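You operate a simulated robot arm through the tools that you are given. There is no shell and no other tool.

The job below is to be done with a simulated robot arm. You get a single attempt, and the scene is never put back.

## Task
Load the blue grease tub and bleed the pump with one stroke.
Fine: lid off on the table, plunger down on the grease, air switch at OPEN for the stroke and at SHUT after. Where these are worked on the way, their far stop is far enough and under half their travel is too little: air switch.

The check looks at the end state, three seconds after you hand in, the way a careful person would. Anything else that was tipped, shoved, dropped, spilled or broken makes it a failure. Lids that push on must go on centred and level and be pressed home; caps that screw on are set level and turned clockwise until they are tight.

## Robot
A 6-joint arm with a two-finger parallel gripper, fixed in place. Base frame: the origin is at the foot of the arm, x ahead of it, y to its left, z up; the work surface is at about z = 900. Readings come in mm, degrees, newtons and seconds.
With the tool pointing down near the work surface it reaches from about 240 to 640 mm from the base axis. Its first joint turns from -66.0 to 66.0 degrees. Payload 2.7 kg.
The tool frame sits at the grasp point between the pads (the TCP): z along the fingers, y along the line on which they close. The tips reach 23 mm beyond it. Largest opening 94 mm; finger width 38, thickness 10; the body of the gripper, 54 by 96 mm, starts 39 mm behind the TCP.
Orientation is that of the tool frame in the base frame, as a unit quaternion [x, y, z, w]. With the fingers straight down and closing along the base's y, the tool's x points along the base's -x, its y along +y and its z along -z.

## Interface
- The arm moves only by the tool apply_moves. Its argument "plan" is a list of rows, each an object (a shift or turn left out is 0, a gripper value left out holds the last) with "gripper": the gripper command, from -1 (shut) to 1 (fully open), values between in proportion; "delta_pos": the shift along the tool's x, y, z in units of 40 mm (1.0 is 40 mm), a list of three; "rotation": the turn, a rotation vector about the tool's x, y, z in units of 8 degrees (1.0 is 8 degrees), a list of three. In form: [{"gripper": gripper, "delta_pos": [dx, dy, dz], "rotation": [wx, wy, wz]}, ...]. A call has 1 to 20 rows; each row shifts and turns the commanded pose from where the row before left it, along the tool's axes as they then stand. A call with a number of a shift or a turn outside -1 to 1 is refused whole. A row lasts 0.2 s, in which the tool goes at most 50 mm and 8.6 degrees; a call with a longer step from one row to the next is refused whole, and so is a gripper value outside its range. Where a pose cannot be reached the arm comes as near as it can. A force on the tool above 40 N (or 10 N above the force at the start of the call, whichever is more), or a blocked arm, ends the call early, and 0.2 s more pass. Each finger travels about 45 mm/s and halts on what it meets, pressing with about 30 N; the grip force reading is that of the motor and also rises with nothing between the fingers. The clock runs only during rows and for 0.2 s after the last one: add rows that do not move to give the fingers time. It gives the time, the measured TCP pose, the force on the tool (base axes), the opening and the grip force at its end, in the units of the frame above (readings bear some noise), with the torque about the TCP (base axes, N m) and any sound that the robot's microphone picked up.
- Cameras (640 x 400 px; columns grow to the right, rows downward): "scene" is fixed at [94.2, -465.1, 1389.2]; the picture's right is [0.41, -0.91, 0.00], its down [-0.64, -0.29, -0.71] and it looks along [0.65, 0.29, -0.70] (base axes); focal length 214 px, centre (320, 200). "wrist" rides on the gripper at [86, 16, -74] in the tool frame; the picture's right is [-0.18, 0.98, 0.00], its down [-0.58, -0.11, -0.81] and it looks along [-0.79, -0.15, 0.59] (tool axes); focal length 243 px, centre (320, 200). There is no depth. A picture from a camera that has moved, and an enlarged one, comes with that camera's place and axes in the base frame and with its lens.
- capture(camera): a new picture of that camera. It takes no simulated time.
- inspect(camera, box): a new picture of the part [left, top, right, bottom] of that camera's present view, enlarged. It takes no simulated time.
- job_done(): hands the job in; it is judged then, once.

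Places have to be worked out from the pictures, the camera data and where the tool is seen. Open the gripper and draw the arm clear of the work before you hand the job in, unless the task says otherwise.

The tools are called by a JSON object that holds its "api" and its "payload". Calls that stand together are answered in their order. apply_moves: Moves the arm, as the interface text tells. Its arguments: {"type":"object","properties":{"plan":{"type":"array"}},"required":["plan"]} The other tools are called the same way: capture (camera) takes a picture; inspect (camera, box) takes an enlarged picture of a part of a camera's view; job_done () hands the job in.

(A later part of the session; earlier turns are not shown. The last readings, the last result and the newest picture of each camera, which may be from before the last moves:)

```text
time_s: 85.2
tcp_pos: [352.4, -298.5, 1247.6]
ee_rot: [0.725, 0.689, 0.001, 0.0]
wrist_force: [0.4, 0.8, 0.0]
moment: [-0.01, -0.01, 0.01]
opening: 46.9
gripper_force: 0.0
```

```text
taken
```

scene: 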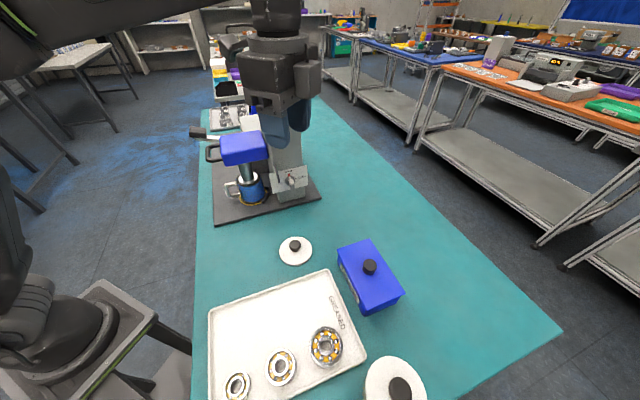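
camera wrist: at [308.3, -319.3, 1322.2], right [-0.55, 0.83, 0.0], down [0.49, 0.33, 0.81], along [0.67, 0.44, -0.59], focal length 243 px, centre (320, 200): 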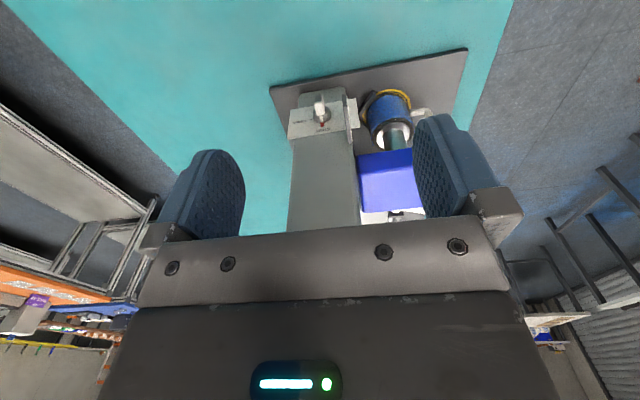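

The half turn is progressing normally. I'll finish the yaw and begin tilting the fingers toward the switch plate.

{"api": "apply_moves", "payload": {"plan": [{"rotation": [0, 0, 0.9]}, {"rotation": [0, 0, 0.9]}, {"rotation": [0, 0, 0.9]}, {"rotation": [0, 0, 0.9]}, {"rotation": [0, 0, 0.9]}, {"rotation": [0, 0, 0.9]}, {"rotation": [0, 0.9, 0]}, {"rotation": [0, 0.9, 0]}, {"rotation": [0, 0.9, 0]}, {"rotation": [0, 0.9, 0]}, {}]}}

{"api": "capture", "payload": {"camera": "scene"}}

{"api": "capture", "payload": {"camera": "wrist"}}

```text
time_s: 87.6
tcp_pos: [352.3, -298.9, 1245.8]
ee_rot: [0.898, 0.364, 0.231, -0.094]
wrist_force: [0.1, 0.4, -0.6]
moment: [-0.01, 0.0, -0.01]
opening: 46.9
gripper_force: 0.1
```

```text
taken
```

scene: 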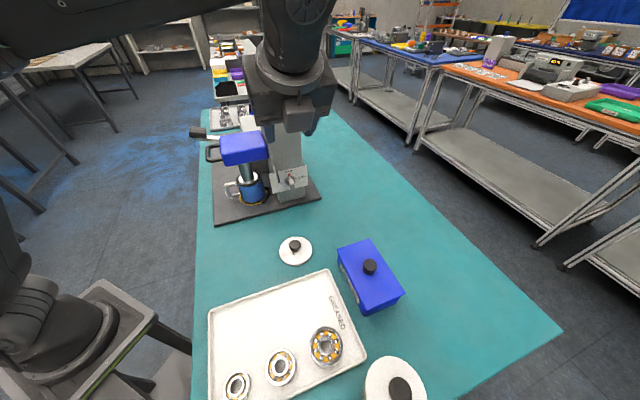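

```text
taken
camera wrist: at [392.5, -282.8, 1354.7], right [0.57, -0.82, -0.09], down [-0.72, -0.55, 0.42], along [-0.4, -0.18, -0.9], focal length 243 px, centre (320, 200)
```

wrist: 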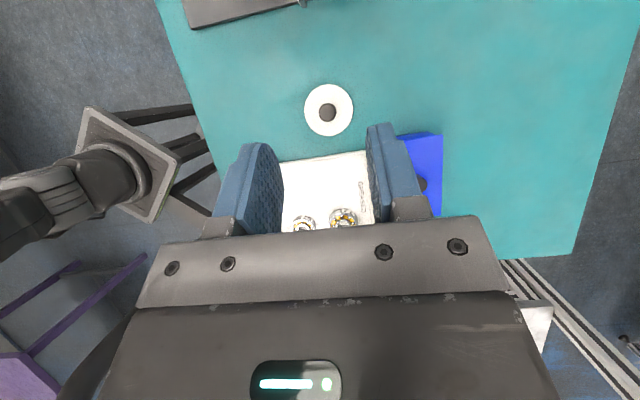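

Orientation is tracking fine. I'll continue tilting, shift toward the switch line, and then tilt to horizontal, still well above everything.

{"api": "apply_moves", "payload": {"plan": [{"rotation": [0, 0.7, 0]}, {"rotation": [0, 0.7, 0]}, {"rotation": [0, 0.7, 0]}, {"delta_pos": [-0.273, 0.131, 0.793]}, {"delta_pos": [-0.273, 0.131, 0.793]}, {"delta_pos": [-0.273, 0.131, 0.793]}, {"delta_pos": [-0.273, 0.131, 0.793]}, {"rotation": [0, 0.925, 0]}, {"rotation": [0, 0.925, 0]}, {"rotation": [0, 0.925, 0]}, {}]}}

{"api": "capture", "payload": {"camera": "scene"}}

{"api": "capture", "payload": {"camera": "wrist"}}

```text
time_s: 90.0
tcp_pos: [410.5, -272.7, 1126.6]
ee_rot: [0.769, 0.311, 0.518, -0.21]
wrist_force: [-0.6, 1.1, 0.0]
moment: [0.01, 0.07, -0.01]
opening: 47.2
gripper_force: 0.1
```

```text
taken
```

scene: 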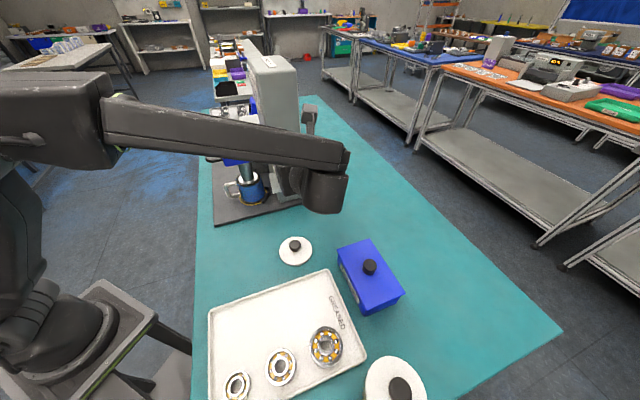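

```text
taken
camera wrist: at [395.6, -309.2, 1236.0], right [0.63, -0.76, -0.17], down [-0.77, -0.59, -0.24], along [0.08, 0.28, -0.96], focal length 243 px, centre (320, 200)
```

wrist: 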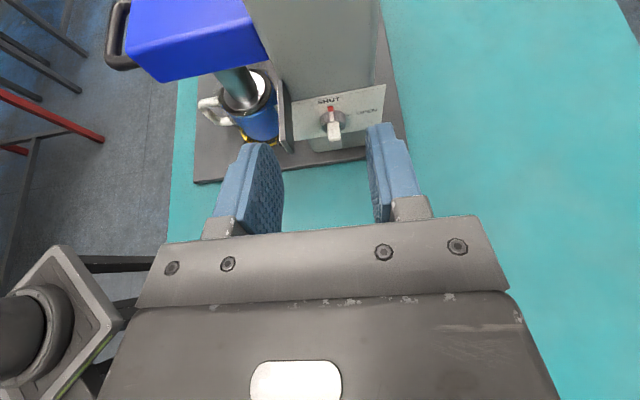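

The arm reaches this pose and the camera now sees the switch from above. I'll stop at about 75° tilt to keep the wrist clear of the lid, and lower to the knob's height, still 75 mm away from it.

{"api": "apply_moves", "payload": {"plan": [{"rotation": [0, 0.925, 0]}, {"delta_pos": [-0.75, 0, 0.198]}, {"delta_pos": [-0.75, 0, 0.198]}, {"delta_pos": [-0.75, 0, 0.198]}, {"delta_pos": [-0.75, 0, 0.198]}, {}]}}

{"api": "capture", "payload": {"camera": "scene"}}

{"api": "capture", "payload": {"camera": "wrist"}}

```text
time_s: 91.4
tcp_pos: [410.0, -272.0, 1002.4]
ee_rot: [0.734, 0.297, 0.566, -0.229]
wrist_force: [-0.2, -0.3, -0.2]
moment: [0.01, 0.0, -0.02]
opening: 46.7
gripper_force: 0.0
```

```text
taken
```

scene: 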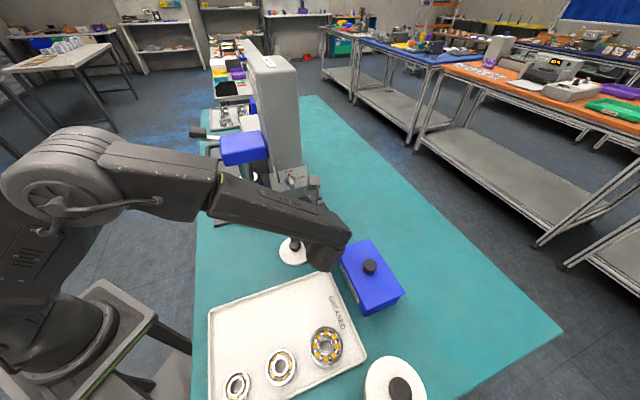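

```text
taken
camera wrist: at [385.7, -318.3, 1106.3], right [0.65, -0.74, -0.18], down [-0.74, -0.57, -0.36], along [0.16, 0.36, -0.92], focal length 243 px, centre (320, 200)
```

wrist: 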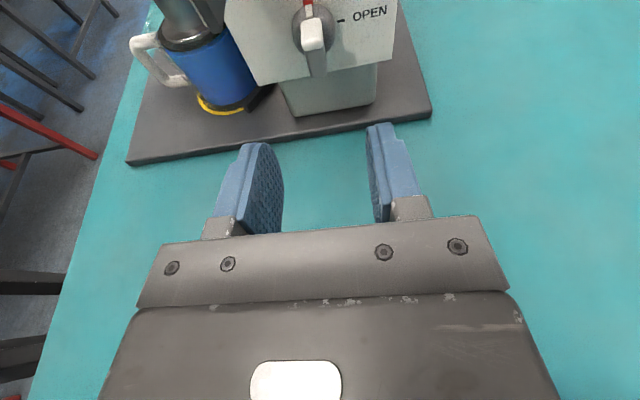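

The switch is near the top of the wrist view, and the wrist stays well above the lid and SPARES box. I'll enlarge it for exact alignment.

{"api": "inspect", "payload": {"camera": "wrist", "box": [270, 0, 370, 80]}}

{"api": "inspect", "payload": {"camera": "scene", "box": [240, 150, 360, 280]}}

```text
5.00 times, centred on (320, 40) of wrist
camera zoom: at [385.7, -318.3, 1106.3], right [0.65, -0.74, -0.18], down [-0.74, -0.57, -0.36], along [0.16, 0.36, -0.92], focal length 1213 px, centre (320, 1000)
```

zoom: 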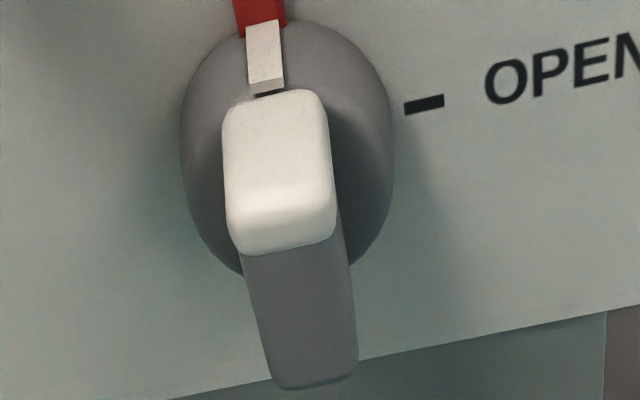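

```text
3.08 times, centred on (300, 215) of scene
camera zoom: at [94.2, -465.1, 1389.2], right [0.41, -0.91, 0.0], down [-0.64, -0.29, -0.71], along [0.65, 0.29, -0.7], focal length 660 px, centre (382, 154)
```

zoom: 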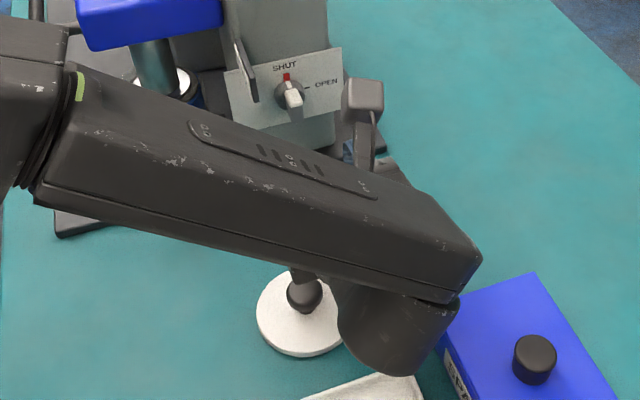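

From this view the knob axis is at about f=-112, z≈1006, so I need about +1.2 mm in tool y and +3.6 mm up. I'll narrow the fingers to about 33 mm and advance most of the way.

{"api": "apply_moves", "payload": {"plan": [{"gripper": -0.3, "delta_pos": [0.184, 0.03, 0.581]}, {"delta_pos": [0.184, 0, 0.581]}, {}]}}

{"api": "capture", "payload": {"camera": "wrist"}}

{"api": "inspect", "payload": {"camera": "wrist", "box": [240, 60, 400, 200]}}

```text
time_s: 92.2
tcp_pos: [446.2, -239.7, 1006.1]
ee_rot: [0.735, 0.297, 0.566, -0.228]
wrist_force: [0.4, -0.5, 0.0]
moment: [0.02, 0.02, 0.01]
opening: 32.8
gripper_force: 0.1
```

```text
taken
camera wrist: at [421.5, -285.1, 1108.7], right [0.65, -0.74, -0.18], down [-0.74, -0.57, -0.36], along [0.16, 0.36, -0.92], focal length 243 px, centre (320, 200)
```

wrist: 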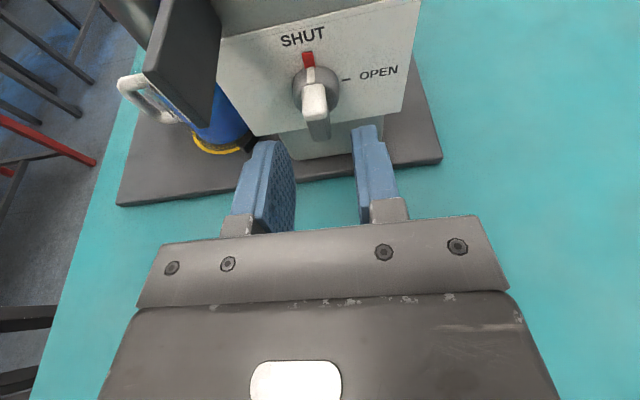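

```text
2.86 times, centred on (320, 130) of wrist
camera zoom: at [421.5, -285.1, 1108.7], right [0.65, -0.74, -0.18], down [-0.74, -0.57, -0.36], along [0.16, 0.36, -0.92], focal length 693 px, centre (320, 400)
```

zoom: 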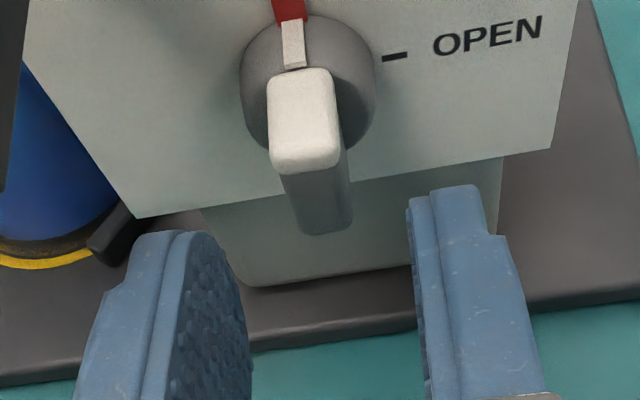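

The fin plane matches the tool's mid-plane and the heights agree. I'll advance the last 24 mm so the fin lies between the pads.

{"api": "apply_moves", "payload": {"plan": [{"delta_pos": [0.077, 0, 0.29]}, {"delta_pos": [0.077, 0, 0.29]}, {}]}}

{"api": "inspect", "payload": {"camera": "wrist", "box": [240, 80, 400, 220]}}

{"api": "inspect", "payload": {"camera": "scene", "box": [250, 140, 350, 220]}}

```text
time_s: 93.0
tcp_pos: [464.0, -223.4, 1004.3]
ee_rot: [0.735, 0.297, 0.565, -0.228]
wrist_force: [-0.2, 0.0, 0.6]
moment: [0.01, -0.01, -0.02]
opening: 33.0
gripper_force: 0.0
```

```text
2.86 times, centred on (320, 150) of wrist
camera zoom: at [439.1, -269.1, 1108.5], right [0.65, -0.74, -0.18], down [-0.74, -0.57, -0.36], along [0.16, 0.36, -0.92], focal length 693 px, centre (320, 343)
```

zoom: 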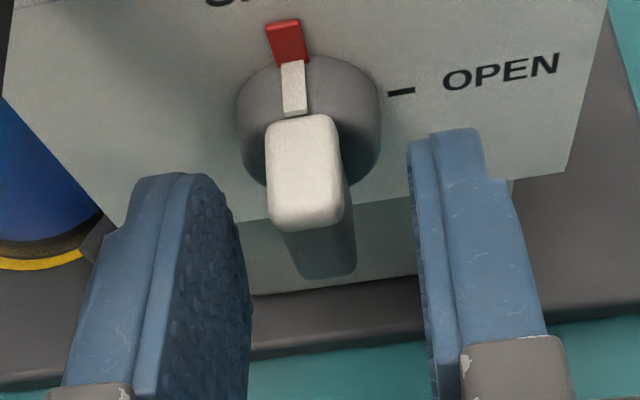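

```text
5.00 times, centred on (300, 180) of scene
camera zoom: at [94.2, -465.1, 1389.2], right [0.41, -0.91, 0.0], down [-0.64, -0.29, -0.71], along [0.65, 0.29, -0.7], focal length 1072 px, centre (420, 300)
```

zoom: 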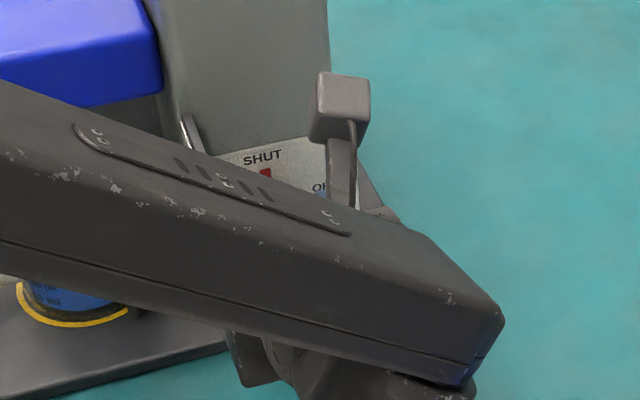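

The fin lies between the finger pads. I'll close on it and check the reading.

{"api": "apply_moves", "payload": {"plan": [{"gripper": -1}, {}, {}]}}

{"api": "inspect", "payload": {"camera": "wrist", "box": [240, 80, 400, 220]}}

```text
time_s: 93.8
tcp_pos: [463.3, -224.2, 1005.0]
ee_rot: [0.734, 0.297, 0.566, -0.229]
wrist_force: [-6.9, 3.8, 0.5]
moment: [0.21, -0.17, 0.68]
opening: 12.2
gripper_force: 45.1
```

```text
2.86 times, centred on (320, 150) of wrist
camera zoom: at [438.7, -268.7, 1108.5], right [0.65, -0.74, -0.18], down [-0.74, -0.57, -0.36], along [0.16, 0.36, -0.92], focal length 693 px, centre (320, 343)
```

zoom: 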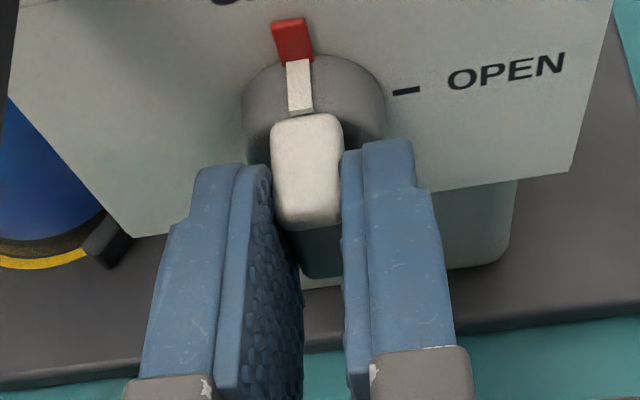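

The fin is gripped at 12.2 mm with a small side load of about 7 N. I'll relieve it by shifting 0.7 mm, then start turning clockwise about the knob axis by about 20° and read the forces.

{"api": "apply_moves", "payload": {"plan": [{"delta_pos": [0, -0.02, 0]}, {"rotation": [0.2235, 0, 0.846]}, {"rotation": [0.2235, 0, 0.846]}, {"rotation": [0.2235, 0, 0.846]}]}}

{"api": "inspect", "payload": {"camera": "wrist", "box": [240, 80, 400, 220]}}

```text
time_s: 94.8
tcp_pos: [464.4, -223.5, 1004.5]
ee_rot: [0.765, 0.187, 0.502, -0.358]
wrist_force: [20.6, -13.4, -9.2]
moment: [-0.9, 0.7, 0.57]
opening: 12.0
gripper_force: 45.3
```

```text
2.86 times, centred on (320, 150) of wrist
camera zoom: at [464.3, -295.4, 1095.7], right [0.55, -0.65, -0.52], down [-0.83, -0.48, -0.29], along [-0.06, 0.59, -0.8], focal length 693 px, centre (320, 343)
```

zoom: 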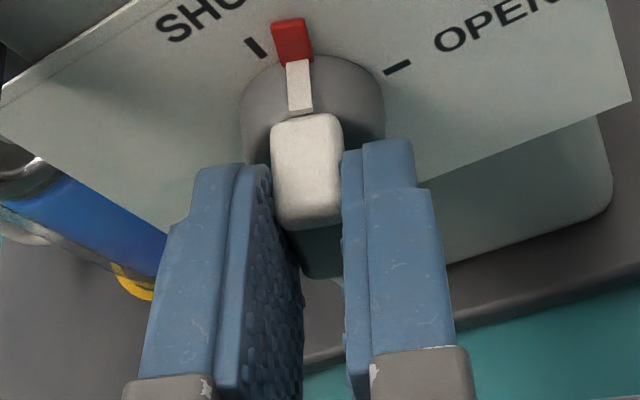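

The knob turned with me by about 21°, with its red pointer leaving SHUT. There is a 24 N side load toward -f, so I'll relieve it by a 0.7 mm shift and continue turning in steps.

{"api": "apply_moves", "payload": {"plan": [{"delta_pos": [0, 0.018, 0]}, {"rotation": [0.2235, 0, 0.846]}, {"rotation": [0.2235, 0, 0.846]}]}}

```text
time_s: 95.6
tcp_pos: [464.4, -224.6, 1004.2]
ee_rot: [0.771, 0.11, 0.451, -0.436]
wrist_force: [23.3, -20.2, -12.6]
moment: [-0.67, 0.45, 0.6]
opening: 11.9
gripper_force: 44.4
```

Side load has grown to about 31 N toward -f and 13 N down, so the knob axis lies a bit to that side. I'll shift 1.5 mm that way without turning and read again.

{"api": "apply_moves", "payload": {"plan": [{"delta_pos": [0.007, 0.041, 0]}, {}]}}

```text
time_s: 96.2
tcp_pos: [464.3, -223.4, 1004.9]
ee_rot: [0.77, 0.111, 0.451, -0.438]
wrist_force: [14.3, -17.2, -6.0]
moment: [0.19, -0.36, -0.13]
opening: 12.0
gripper_force: 44.8
```

The load dropped to about 22 N with that shift, so it was in the right direction. I'll shift 2 mm more toward -f and look.

{"api": "apply_moves", "payload": {"plan": [{"delta_pos": [0.02, 0.045, 0]}, {}]}}

{"api": "inspect", "payload": {"camera": "wrist", "box": [240, 80, 400, 220]}}

```text
time_s: 96.8
tcp_pos: [465.7, -225.6, 1004.7]
ee_rot: [0.769, 0.112, 0.45, -0.44]
wrist_force: [-4.2, -6.9, -5.1]
moment: [0.94, -0.96, -0.5]
opening: 11.8
gripper_force: 45.4
```

```text
2.86 times, centred on (320, 150) of wrist
camera zoom: at [479.7, -311.0, 1079.5], right [0.45, -0.54, -0.71], down [-0.87, -0.43, -0.23], along [-0.19, 0.72, -0.66], focal length 693 px, centre (320, 343)
```

zoom: 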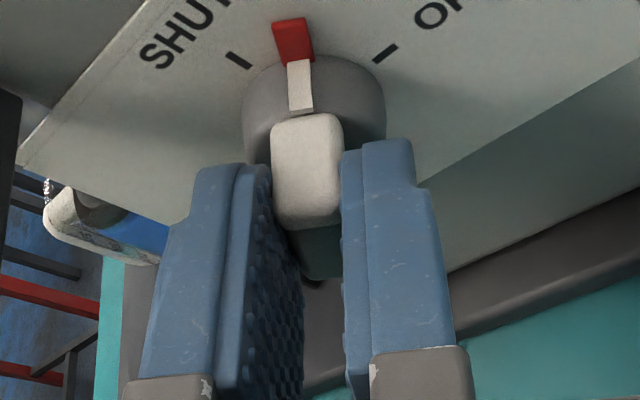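

The side load is nearly gone and the red pointer is about midway between the ticks. I'll continue turning by 14°.

{"api": "apply_moves", "payload": {"plan": [{"rotation": [0.2235, 0, 0.846]}, {"rotation": [0.2235, 0, 0.846]}]}}

```text
time_s: 97.4
tcp_pos: [467.2, -224.5, 1002.6]
ee_rot: [0.764, 0.035, 0.39, -0.512]
wrist_force: [3.0, -11.7, -9.3]
moment: [-0.58, 0.52, 1.29]
opening: 12.0
gripper_force: 44.9
```

Forces are moderate at about 10 N toward -f and 9 N down. I'll shift slightly that way while turning another 14°.

{"api": "apply_moves", "payload": {"plan": [{"delta_pos": [0, 0.042, 0]}, {"rotation": [0.2235, 0, 0.846]}, {"rotation": [0.2235, 0, 0.846]}]}}

{"api": "inspect", "payload": {"camera": "wrist", "box": [240, 80, 400, 220]}}

```text
time_s: 98.2
tcp_pos: [467.5, -224.9, 1001.8]
ee_rot: [0.746, -0.044, 0.326, -0.579]
wrist_force: [-6.9, -6.2, -9.3]
moment: [-0.37, 0.27, 1.36]
opening: 11.7
gripper_force: 44.8
```

```text
2.86 times, centred on (320, 150) of wrist
camera zoom: at [499.3, -331.2, 1035.0], right [0.16, -0.24, -0.96], down [-0.92, -0.38, -0.06], along [-0.35, 0.89, -0.28], focal length 693 px, centre (320, 343)
```

zoom: 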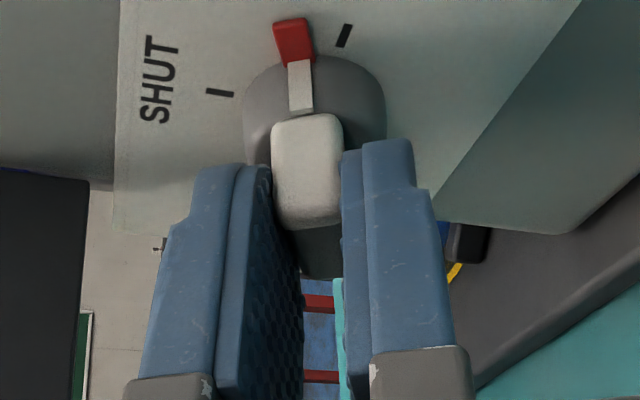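

The red pointer is close to the OPEN tick now. I'll continue 14° more.

{"api": "apply_moves", "payload": {"plan": [{"rotation": [0.2235, 0, 0.846]}, {"rotation": [0.2235, 0, 0.846]}]}}

{"api": "inspect", "payload": {"camera": "wrist", "box": [240, 80, 400, 220]}}

```text
time_s: 98.8
tcp_pos: [467.7, -226.2, 1001.5]
ee_rot: [0.718, -0.122, 0.256, -0.636]
wrist_force: [0.2, -9.0, -21.5]
moment: [-0.31, 0.22, 1.12]
opening: 11.9
gripper_force: 45.8
```

```text
2.86 times, centred on (320, 150) of wrist
camera zoom: at [502.8, -335.0, 1008.9], right [-0.01, -0.07, -1.0], down [-0.93, -0.38, 0.03], along [-0.38, 0.92, -0.06], focal length 693 px, centre (320, 343)
```

zoom: 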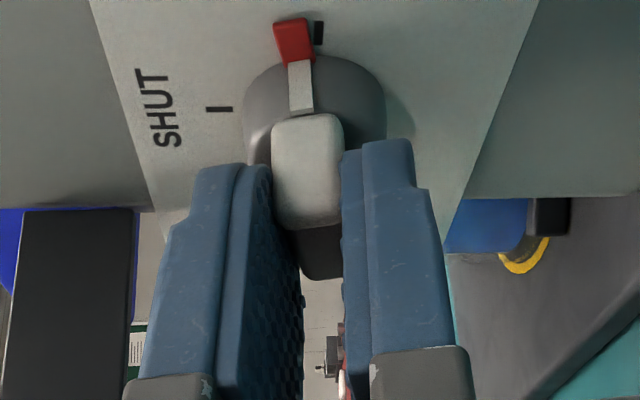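

The pointer is almost on the OPEN tick, with a 21 N downward load. I'll shift down 1.5 mm and turn about 10° more.

{"api": "apply_moves", "payload": {"plan": [{"delta_pos": [0, 0.0375, 0]}, {"rotation": [0.2235, 0, 0.846]}, {"rotation": [0.11, 0, 0.42]}]}}

{"api": "inspect", "payload": {"camera": "wrist", "box": [240, 80, 400, 220]}}

{"api": "capture", "payload": {"camera": "scene"}}

```text
time_s: 99.6
tcp_pos: [466.2, -226.1, 1000.6]
ee_rot: [0.689, -0.178, 0.201, -0.673]
wrist_force: [-1.1, -6.1, -23.6]
moment: [-0.26, 0.13, 0.21]
opening: 12.0
gripper_force: 44.7
```

```text
2.86 times, centred on (320, 150) of wrist
camera zoom: at [502.6, -334.8, 989.1], right [-0.13, 0.06, -0.99], down [-0.92, -0.39, 0.1], along [-0.38, 0.92, 0.11], focal length 693 px, centre (320, 343)
```

zoom: 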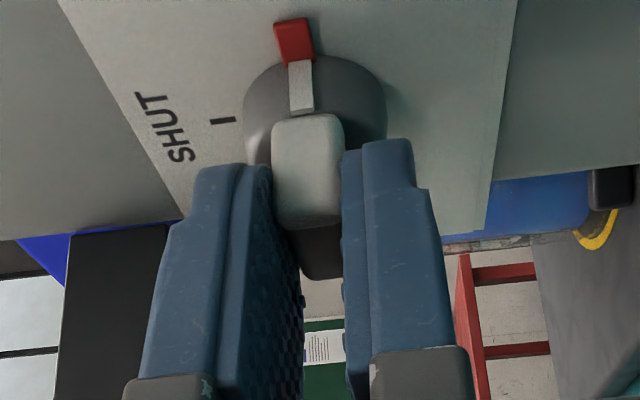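

```text
taken
```

scene: 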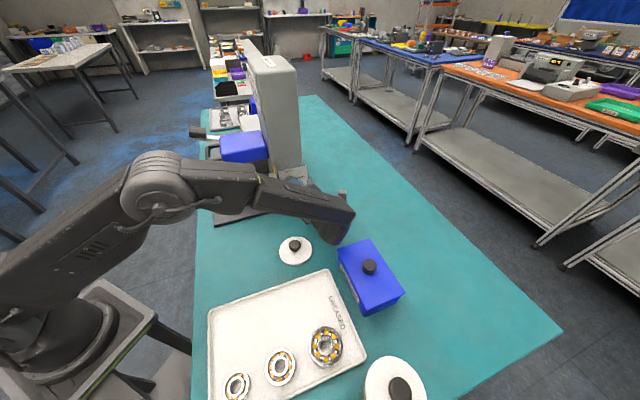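

The red pointer now covers the OPEN tick after about 88° of turn. I'll release the fin, check that it stays, and back straight out.

{"api": "apply_moves", "payload": {"plan": [{"gripper": -0.5}, {"gripper": -0.3}, {}, {}]}}

{"api": "inspect", "payload": {"camera": "wrist", "box": [240, 80, 400, 220]}}

```text
time_s: 100.6
tcp_pos: [467.1, -226.7, 1001.4]
ee_rot: [0.689, -0.177, 0.203, -0.673]
wrist_force: [0.3, -0.3, -0.4]
moment: [0.02, 0.01, 0.01]
opening: 32.9
gripper_force: 0.1
```

```text
2.86 times, centred on (320, 150) of wrist
camera zoom: at [502.8, -334.6, 990.9], right [-0.13, 0.06, -0.99], down [-0.92, -0.39, 0.09], along [-0.38, 0.92, 0.11], focal length 693 px, centre (320, 343)
```

zoom: 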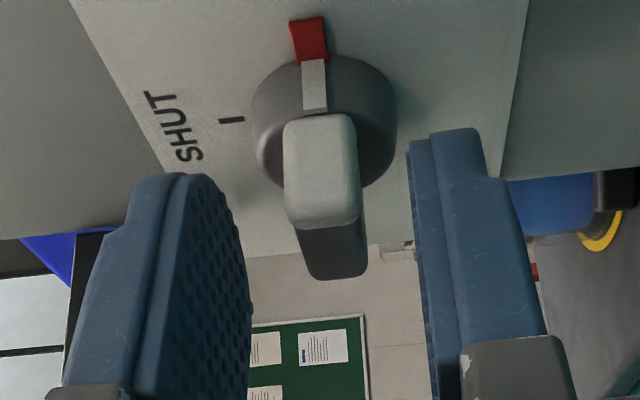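

The switch stays at OPEN. From the relaxed fin position I estimate the true knob axis at about f=-113, z=999.5, which I'll use when returning. Now I'll back straight out and roll the tool back upright.

{"api": "apply_moves", "payload": {"plan": [{"delta_pos": [-0.24, 0, -0.907]}, {"delta_pos": [-0.24, 0, -0.907]}, {"rotation": [-0.234, 0, -0.887]}, {"rotation": [-0.234, 0, -0.887]}, {"rotation": [-0.234, 0, -0.887]}, {"rotation": [-0.234, 0, -0.887]}, {"rotation": [-0.234, 0, -0.887]}, {"rotation": [-0.234, 0, -0.887]}, {"rotation": [-0.234, 0, -0.887]}, {"rotation": [-0.234, 0, -0.887]}, {"rotation": [-0.234, 0, -0.887]}, {"rotation": [-0.234, 0, -0.887]}, {"rotation": [-0.234, 0, -0.887]}, {"rotation": [-0.234, 0, -0.887]}, {}]}}

{"api": "capture", "payload": {"camera": "wrist"}}

{"api": "capture", "payload": {"camera": "scene"}}

```text
time_s: 103.8
tcp_pos: [413.1, -277.9, 1002.5]
ee_rot: [0.733, 0.3, 0.568, -0.224]
wrist_force: [-0.1, -0.2, 0.4]
moment: [0.0, 0.0, -0.01]
opening: 32.9
gripper_force: 0.0
```

```text
taken
camera wrist: at [387.1, -323.4, 1105.0], right [0.65, -0.74, -0.17], down [-0.74, -0.57, -0.36], along [0.17, 0.36, -0.92], focal length 243 px, centre (320, 200)
```

wrist: 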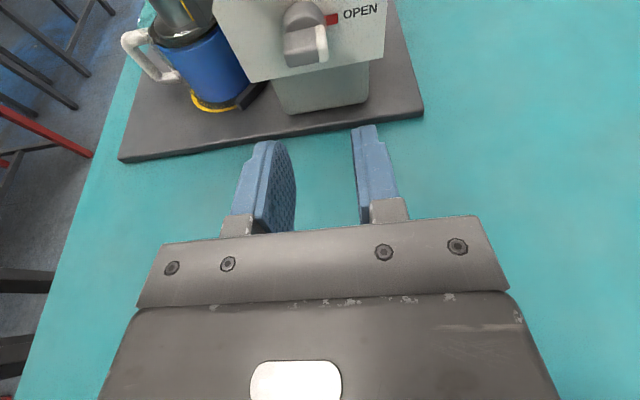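

```text
taken
```

scene: 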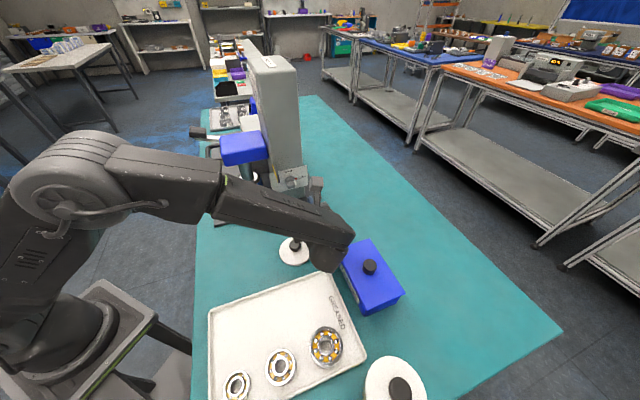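

The pointer clearly reads OPEN. I'll retrace the path: rise, straighten the tool, and return to a safe height.

{"api": "apply_moves", "payload": {"plan": [{"gripper": -1, "delta_pos": [0.75, 0, -0.198]}, {"delta_pos": [0.75, 0, -0.198]}, {"delta_pos": [0.75, 0, -0.198]}, {"delta_pos": [0.75, 0, -0.198]}, {"rotation": [0, -0.925, 0]}, {"rotation": [0, -0.925, 0]}, {"rotation": [0, -0.925, 0]}, {"rotation": [0, -0.925, 0]}, {"delta_pos": [0.273, -0.131, -0.793]}, {"delta_pos": [0.273, -0.131, -0.793]}, {"delta_pos": [0.273, -0.131, -0.793]}, {"delta_pos": [0.273, -0.131, -0.793]}, {"rotation": [0, -0.9, 0]}, {"rotation": [0, -0.9, 0]}, {"rotation": [0, -0.95, 0]}, {"rotation": [0, -0.95, 0]}, {"rotation": [0, -1, 0]}, {"rotation": [0, -1, 0]}, {}]}}

```text
time_s: 107.8
tcp_pos: [354.8, -302.5, 1245.7]
ee_rot: [0.927, 0.374, 0.001, 0.006]
wrist_force: [-0.6, -1.2, -0.8]
moment: [-0.01, -0.01, 0.02]
opening: 0.0
gripper_force: 29.9
```

The tool is upright at a safe height with fingers closed. I'll go around the front of the press to above the lever grip, which now triangulates to (490, 110, 1085).

{"api": "apply_moves", "payload": {"plan": [{"delta_pos": [0.568, -0.739, 0]}, {"delta_pos": [0.568, -0.739, 0]}, {"delta_pos": [0.568, -0.739, 0]}, {"delta_pos": [0.568, -0.739, 0]}, {"delta_pos": [0.568, -0.739, 0]}, {"delta_pos": [0.568, -0.739, 0]}, {"delta_pos": [0.84, -0.37, 0]}, {"delta_pos": [0.84, -0.37, 0]}, {"delta_pos": [0.84, -0.37, 0]}, {"delta_pos": [0.84, -0.37, 0]}, {"delta_pos": [0.84, -0.37, 0]}, {}]}}

{"api": "capture", "payload": {"camera": "wrist"}}

{"api": "capture", "payload": {"camera": "scene"}}

```text
time_s: 110.4
tcp_pos: [397.1, 88.9, 1243.1]
ee_rot: [0.928, 0.373, 0.002, 0.005]
wrist_force: [0.4, 0.4, -0.9]
moment: [-0.03, -0.04, -0.01]
opening: 0.0
gripper_force: 30.5
```

```text
taken
camera wrist: at [470.6, 139.1, 1317.9], right [0.55, -0.83, 0.01], down [-0.5, -0.32, 0.8], along [-0.67, -0.45, -0.59], focal length 243 px, centre (320, 200)
```

wrist: 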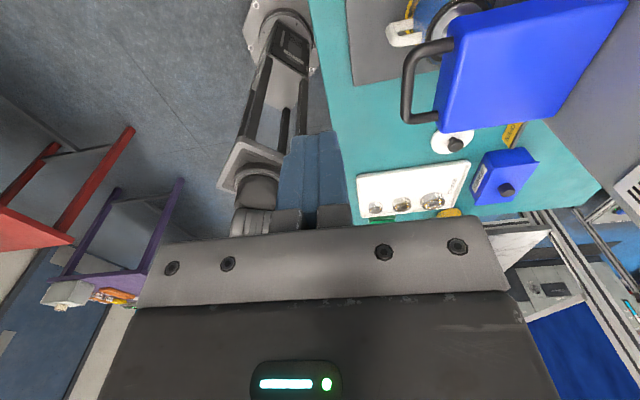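

```text
taken
```

scene: 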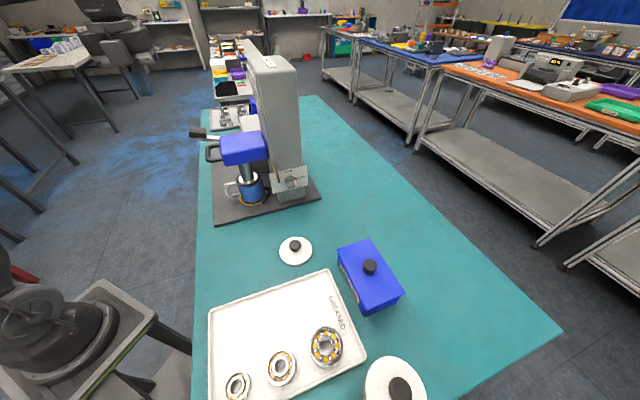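

The view looks back toward the press from the lever side, which will show the lever in profile. I'll move over the lever grip.

{"api": "apply_moves", "payload": {"plan": [{"delta_pos": [0.68, 0.407, 0]}, {"delta_pos": [0.68, 0.407, 0]}, {"delta_pos": [0.68, 0.407, 0]}, {"delta_pos": [0, 0, 0.8]}, {"delta_pos": [0, 0, 0.5]}, {}]}}

{"api": "capture", "payload": {"camera": "wrist"}}

{"api": "inspect", "payload": {"camera": "scene", "box": [160, 60, 280, 180]}}

```text
time_s: 111.8
tcp_pos: [491.2, 110.7, 1191.2]
ee_rot: [0.928, 0.374, 0.003, 0.004]
wrist_force: [-0.7, 0.7, 0.5]
moment: [-0.03, 0.03, 0.02]
opening: 0.0
gripper_force: 30.3
```

```text
taken
camera wrist: at [563.4, 159.7, 1266.7], right [0.55, -0.83, 0.01], down [-0.5, -0.32, 0.8], along [-0.67, -0.45, -0.59], focal length 243 px, centre (320, 200)
```

wrist: 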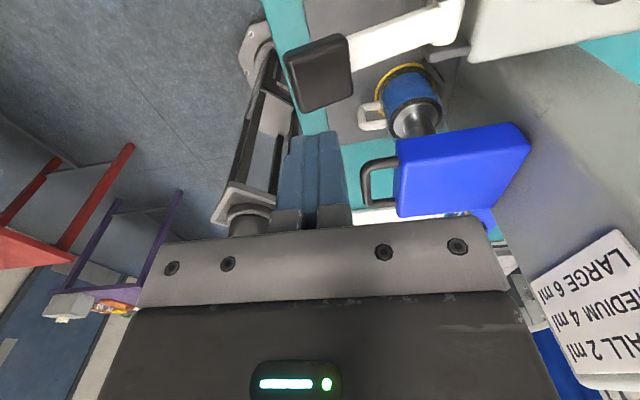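

```text
3.33 times, centred on (220, 120) of scene
camera zoom: at [94.2, -465.1, 1389.2], right [0.41, -0.91, 0.0], down [-0.64, -0.29, -0.71], along [0.65, 0.29, -0.7], focal length 715 px, centre (653, 467)
```

zoom: 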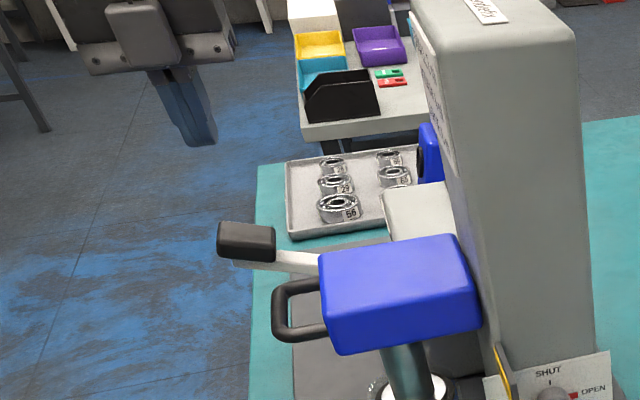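

The lever grip is directly under the fingertips. I'll lower to about 12 mm above it, then start pressing.

{"api": "apply_moves", "payload": {"plan": [{"delta_pos": [0, 0, 0.7]}, {"delta_pos": [0, 0, 0.7]}, {}]}}

{"api": "capture", "payload": {"camera": "wrist"}}

{"api": "inspect", "payload": {"camera": "scene", "box": [160, 80, 240, 150]}}

```text
time_s: 112.6
tcp_pos: [491.2, 110.0, 1134.5]
ee_rot: [0.927, 0.374, 0.003, 0.005]
wrist_force: [-0.4, -0.3, -0.3]
moment: [0.02, 0.01, 0.02]
opening: 0.0
gripper_force: 30.7
```

```text
taken
camera wrist: at [564.0, 158.8, 1210.3], right [0.55, -0.83, 0.01], down [-0.5, -0.32, 0.8], along [-0.67, -0.45, -0.59], focal length 243 px, centre (320, 200)
```

wrist: 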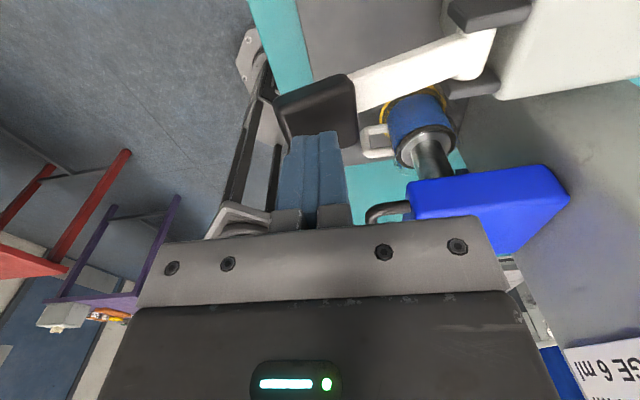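

```text
5.71 times, centred on (200, 115) of scene
camera zoom: at [94.2, -465.1, 1389.2], right [0.41, -0.91, 0.0], down [-0.64, -0.29, -0.71], along [0.65, 0.29, -0.7], focal length 1226 px, centre (1006, 686)
```

zoom: 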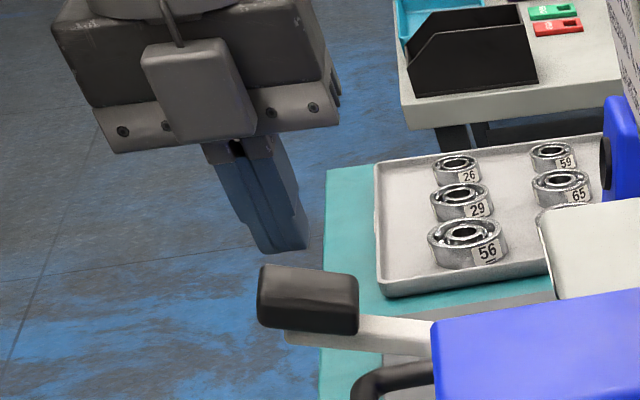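

The fingertips are centred over the grip. I'll press down in small steps.

{"api": "apply_moves", "payload": {"plan": [{"delta_pos": [0, 0, 0.15]}, {"delta_pos": [0, 0, 0.15]}, {"delta_pos": [0, 0, 0.1]}, {"delta_pos": [0, 0, 0.1]}]}}

```text
time_s: 113.6
tcp_pos: [490.1, 110.9, 1116.5]
ee_rot: [0.927, 0.375, 0.003, 0.005]
wrist_force: [-3.6, 2.3, 8.1]
moment: [0.02, 0.21, -0.07]
opening: 0.0
gripper_force: 29.8
```

Contact with 8 N. I'll continue pressing the lever down in steady steps.

{"api": "apply_moves", "payload": {"plan": [{"delta_pos": [0, 0, 0.15]}, {"delta_pos": [0, 0, 0.15]}, {"delta_pos": [0, 0, 0.15]}, {"delta_pos": [0, 0, 0.15]}]}}

{"api": "inspect", "payload": {"camera": "scene", "box": [160, 80, 240, 150]}}

{"api": "capture", "payload": {"camera": "wrist"}}

```text
time_s: 114.6
tcp_pos: [489.9, 110.8, 1092.4]
ee_rot: [0.927, 0.375, 0.003, 0.004]
wrist_force: [-6.4, 5.8, 9.5]
moment: [0.15, 0.24, -0.07]
opening: 0.0
gripper_force: 29.9
```

```text
5.71 times, centred on (200, 115) of scene
camera zoom: at [93.8, -465.0, 1389.3], right [0.41, -0.91, 0.0], down [-0.64, -0.29, -0.71], along [0.65, 0.29, -0.7], focal length 1226 px, centre (1006, 686)
```

zoom: 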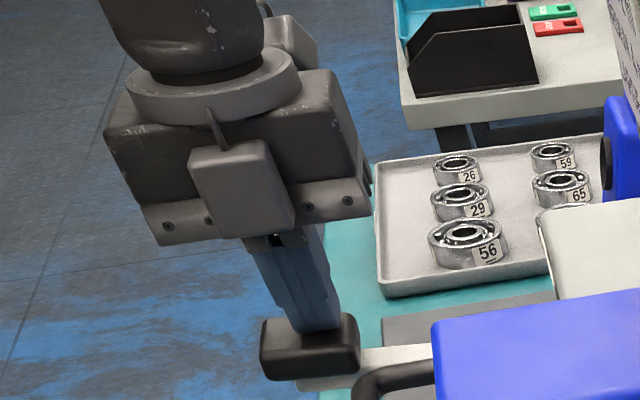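

```text
taken
camera wrist: at [563.3, 159.2, 1167.4], right [0.55, -0.83, 0.01], down [-0.5, -0.32, 0.8], along [-0.67, -0.45, -0.59], focal length 243 px, centre (320, 200)
```

wrist: 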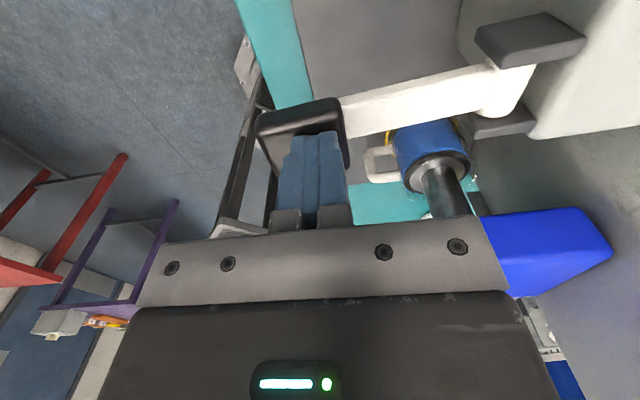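

The lever is following at about 9 N. I'll continue down.

{"api": "apply_moves", "payload": {"plan": [{"delta_pos": [0, 0, 0.15]}, {"delta_pos": [0, 0, 0.15]}, {"delta_pos": [0, 0, 0.15]}, {"delta_pos": [0, 0, 0.15]}, {"delta_pos": [0, 0, 0.15]}]}}

{"api": "inspect", "payload": {"camera": "scene", "box": [160, 80, 240, 150]}}

```text
time_s: 115.8
tcp_pos: [490.9, 111.5, 1062.0]
ee_rot: [0.927, 0.375, 0.004, 0.004]
wrist_force: [-13.2, 12.7, 12.7]
moment: [0.24, 0.21, 0.05]
opening: 0.3
gripper_force: 30.0
```

```text
5.71 times, centred on (200, 115) of scene
camera zoom: at [93.6, -464.8, 1389.4], right [0.41, -0.91, 0.0], down [-0.64, -0.29, -0.71], along [0.65, 0.29, -0.7], focal length 1226 px, centre (1006, 686)
```

zoom: 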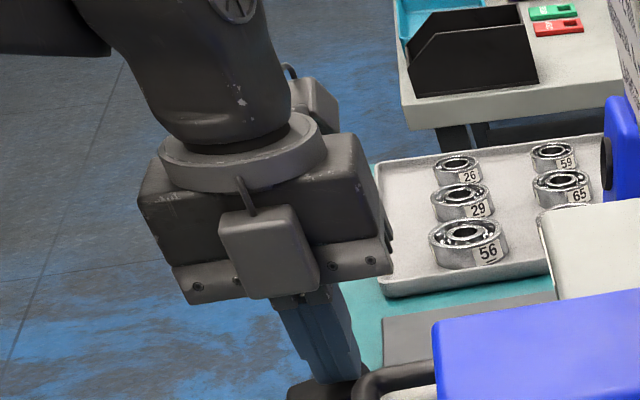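

The lever is further down and there is a growing outward push of about 18 N on the tool. I'll check the picture before continuing.

{"api": "capture", "payload": {"camera": "wrist"}}

{"api": "inspect", "payload": {"camera": "scene", "box": [170, 100, 270, 180]}}

```text
taken
camera wrist: at [563.4, 159.8, 1137.1], right [0.55, -0.83, 0.01], down [-0.5, -0.32, 0.8], along [-0.67, -0.45, -0.59], focal length 243 px, centre (320, 200)
```

wrist: 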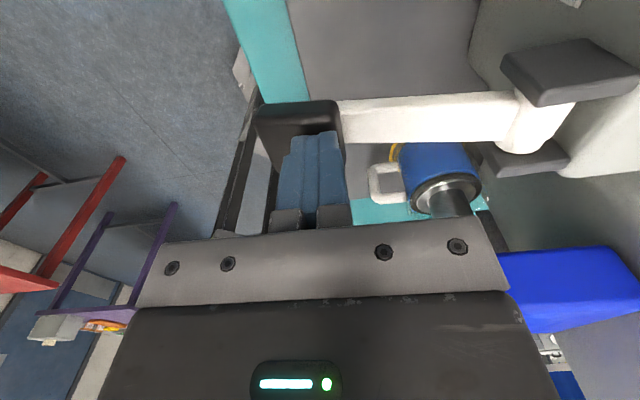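

```text
5.00 times, centred on (220, 140) of scene
camera zoom: at [93.6, -464.8, 1389.4], right [0.41, -0.91, 0.0], down [-0.64, -0.29, -0.71], along [0.65, 0.29, -0.7], focal length 1072 px, centre (820, 500)
```

zoom: 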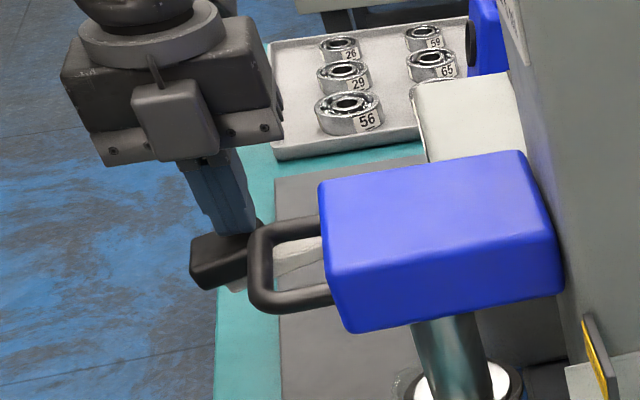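

The lever is now about horizontal, and the outward push is friction as the grip swings out on its arc. It should ease as the lever goes below level, so I'll keep pressing.

{"api": "apply_moves", "payload": {"plan": [{"delta_pos": [0, -0.05, 0.15]}, {"delta_pos": [0, 0, 0.15]}, {"delta_pos": [0, 0, 0.15]}, {"delta_pos": [0, 0, 0.15]}]}}

{"api": "capture", "payload": {"camera": "wrist"}}

```text
time_s: 116.6
tcp_pos: [489.9, 111.2, 1052.9]
ee_rot: [0.927, 0.376, 0.007, 0.006]
wrist_force: [-10.5, -1.3, 11.8]
moment: [-0.12, 0.16, -0.12]
opening: 0.1
gripper_force: 30.5
stopped in row 3: the force on the tool passed its limit at 46 N (the readings are from after the stop); the commanded pose is now the measured one
```

```text
taken
camera wrist: at [562.8, 159.7, 1129.5], right [0.55, -0.83, 0.02], down [-0.51, -0.32, 0.8], along [-0.66, -0.45, -0.6], focal length 243 px, centre (320, 200)
```

wrist: 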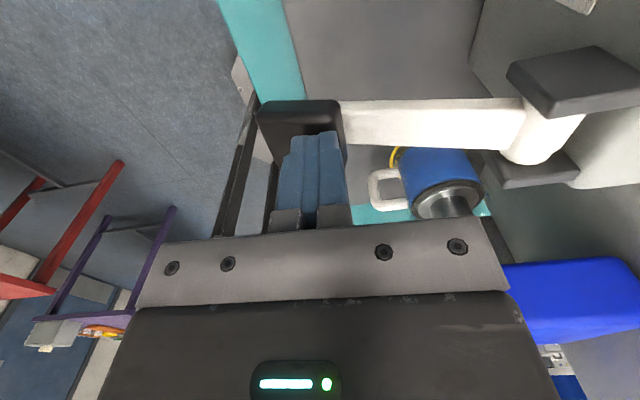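

The call stopped at 46 N after about 63 mm of lever travel, which is likely the lever's lower stop. I'll raise the tool gently to see whether the lever follows, and read the counter.

{"api": "apply_moves", "payload": {"plan": [{"delta_pos": [0, 0, -0.15]}, {"delta_pos": [0, 0, -0.15]}, {"delta_pos": [0, 0, -0.15]}, {}]}}

{"api": "capture", "payload": {"camera": "wrist"}}

{"api": "inspect", "payload": {"camera": "scene", "box": [170, 100, 270, 180]}}

```text
time_s: 117.6
tcp_pos: [490.5, 110.9, 1070.7]
ee_rot: [0.927, 0.375, 0.008, 0.007]
wrist_force: [-0.4, -4.4, 10.3]
moment: [-0.25, 0.04, 0.0]
opening: 0.0
gripper_force: 30.2
```

```text
taken
camera wrist: at [563.3, 159.5, 1146.7], right [0.55, -0.83, 0.02], down [-0.51, -0.32, 0.8], along [-0.66, -0.45, -0.6], focal length 243 px, centre (320, 200)
```

wrist: 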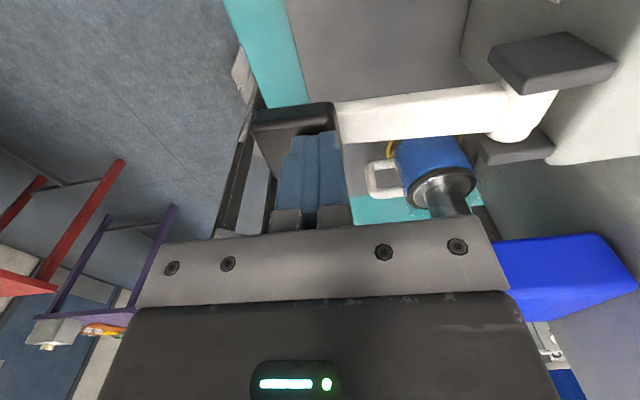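

```text
5.00 times, centred on (220, 140) of scene
camera zoom: at [94.0, -465.3, 1389.2], right [0.41, -0.91, 0.0], down [-0.64, -0.29, -0.71], along [0.65, 0.29, -0.7], focal length 1072 px, centre (820, 500)
```

zoom: 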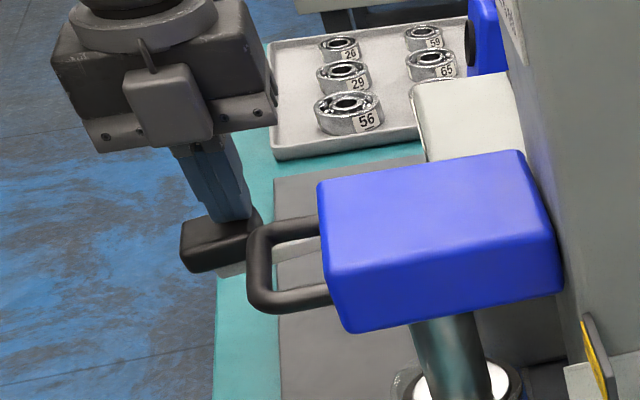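

The lever springs back up with my tool, so it is a spring-return stroke and 46 N was its end stop. I'll let it rise gently to rest, then move off to read the stroke counter before anything else.

{"api": "apply_moves", "payload": {"plan": [{"delta_pos": [0, 0, -0.2]}, {"delta_pos": [0, 0, -0.2]}, {"delta_pos": [0, 0, -0.2]}, {"delta_pos": [0, 0, -0.2]}, {"delta_pos": [0, 0, -0.2]}, {"delta_pos": [0, 0, -0.2]}, {"delta_pos": [0, 0, -0.5]}, {"delta_pos": [0, 0, -0.9]}, {"delta_pos": [0, 0, -0.9]}, {"delta_pos": [0, 0, -0.9]}, {"delta_pos": [-0.9, -0.2, 0]}, {"delta_pos": [-0.9, -0.2, 0]}, {}]}}

{"api": "capture", "payload": {"camera": "wrist"}}

{"api": "inspect", "payload": {"camera": "scene", "box": [160, 60, 280, 180]}}

```text
time_s: 120.4
tcp_pos: [423.8, 73.9, 1244.5]
ee_rot: [0.927, 0.375, 0.007, 0.007]
wrist_force: [0.0, 0.2, -0.6]
moment: [-0.04, -0.02, -0.01]
opening: 0.1
gripper_force: 30.0
```

```text
taken
camera wrist: at [496.5, 121.9, 1320.2], right [0.55, -0.83, 0.02], down [-0.51, -0.32, 0.8], along [-0.66, -0.45, -0.6], focal length 243 px, centre (320, 200)
```

wrist: 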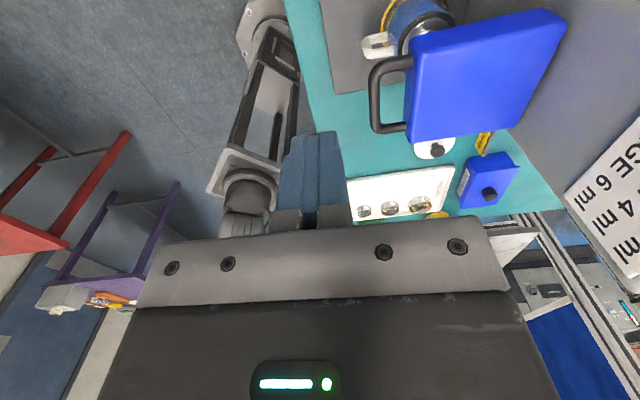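

```text
3.33 times, centred on (220, 120) of scene
camera zoom: at [94.1, -465.2, 1389.2], right [0.41, -0.91, 0.0], down [-0.64, -0.29, -0.71], along [0.65, 0.29, -0.7], focal length 715 px, centre (653, 467)
```

zoom: 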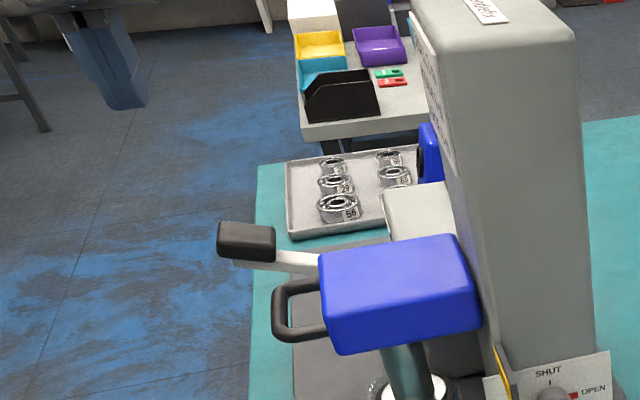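

The lever is back at rest. I'll turn the camera to face the unit's front and read the counter.

{"api": "apply_moves", "payload": {"plan": [{"rotation": [0, 0, -0.94]}, {"rotation": [0, 0, -0.94]}, {"rotation": [0, 0, -0.94]}, {"rotation": [0, 0, -0.94]}, {"rotation": [0, 0, -0.94]}, {"rotation": [0, 0, -0.94]}, {"rotation": [0, 0, -0.94]}, {"rotation": [0, 0, -0.94]}, {"rotation": [0, 0, -0.94]}, {"rotation": [0, 0, -0.94]}, {"rotation": [0, 0, -0.94]}, {"rotation": [0, 0, -0.94]}, {}]}}

{"api": "capture", "payload": {"camera": "wrist"}}

```text
time_s: 123.2
tcp_pos: [424.9, 73.0, 1244.5]
ee_rot: [0.388, 0.922, -0.001, 0.009]
wrist_force: [0.8, -0.1, -1.2]
moment: [-0.03, -0.01, 0.0]
opening: 0.1
gripper_force: 29.9
```

```text
taken
camera wrist: at [375.0, 146.9, 1318.4], right [0.83, 0.56, 0.01], down [0.31, -0.49, 0.82], along [0.46, -0.67, -0.58], focal length 243 px, centre (320, 200)
```

wrist: 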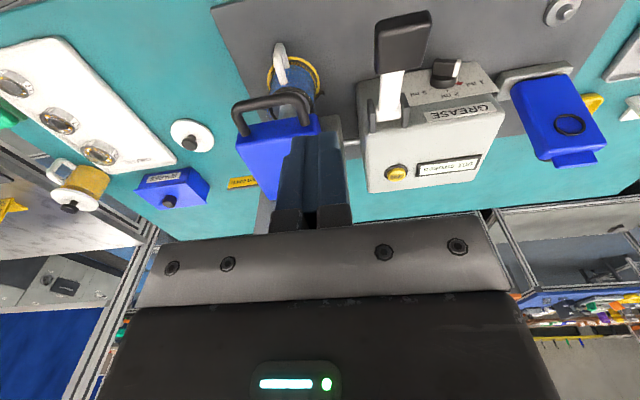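

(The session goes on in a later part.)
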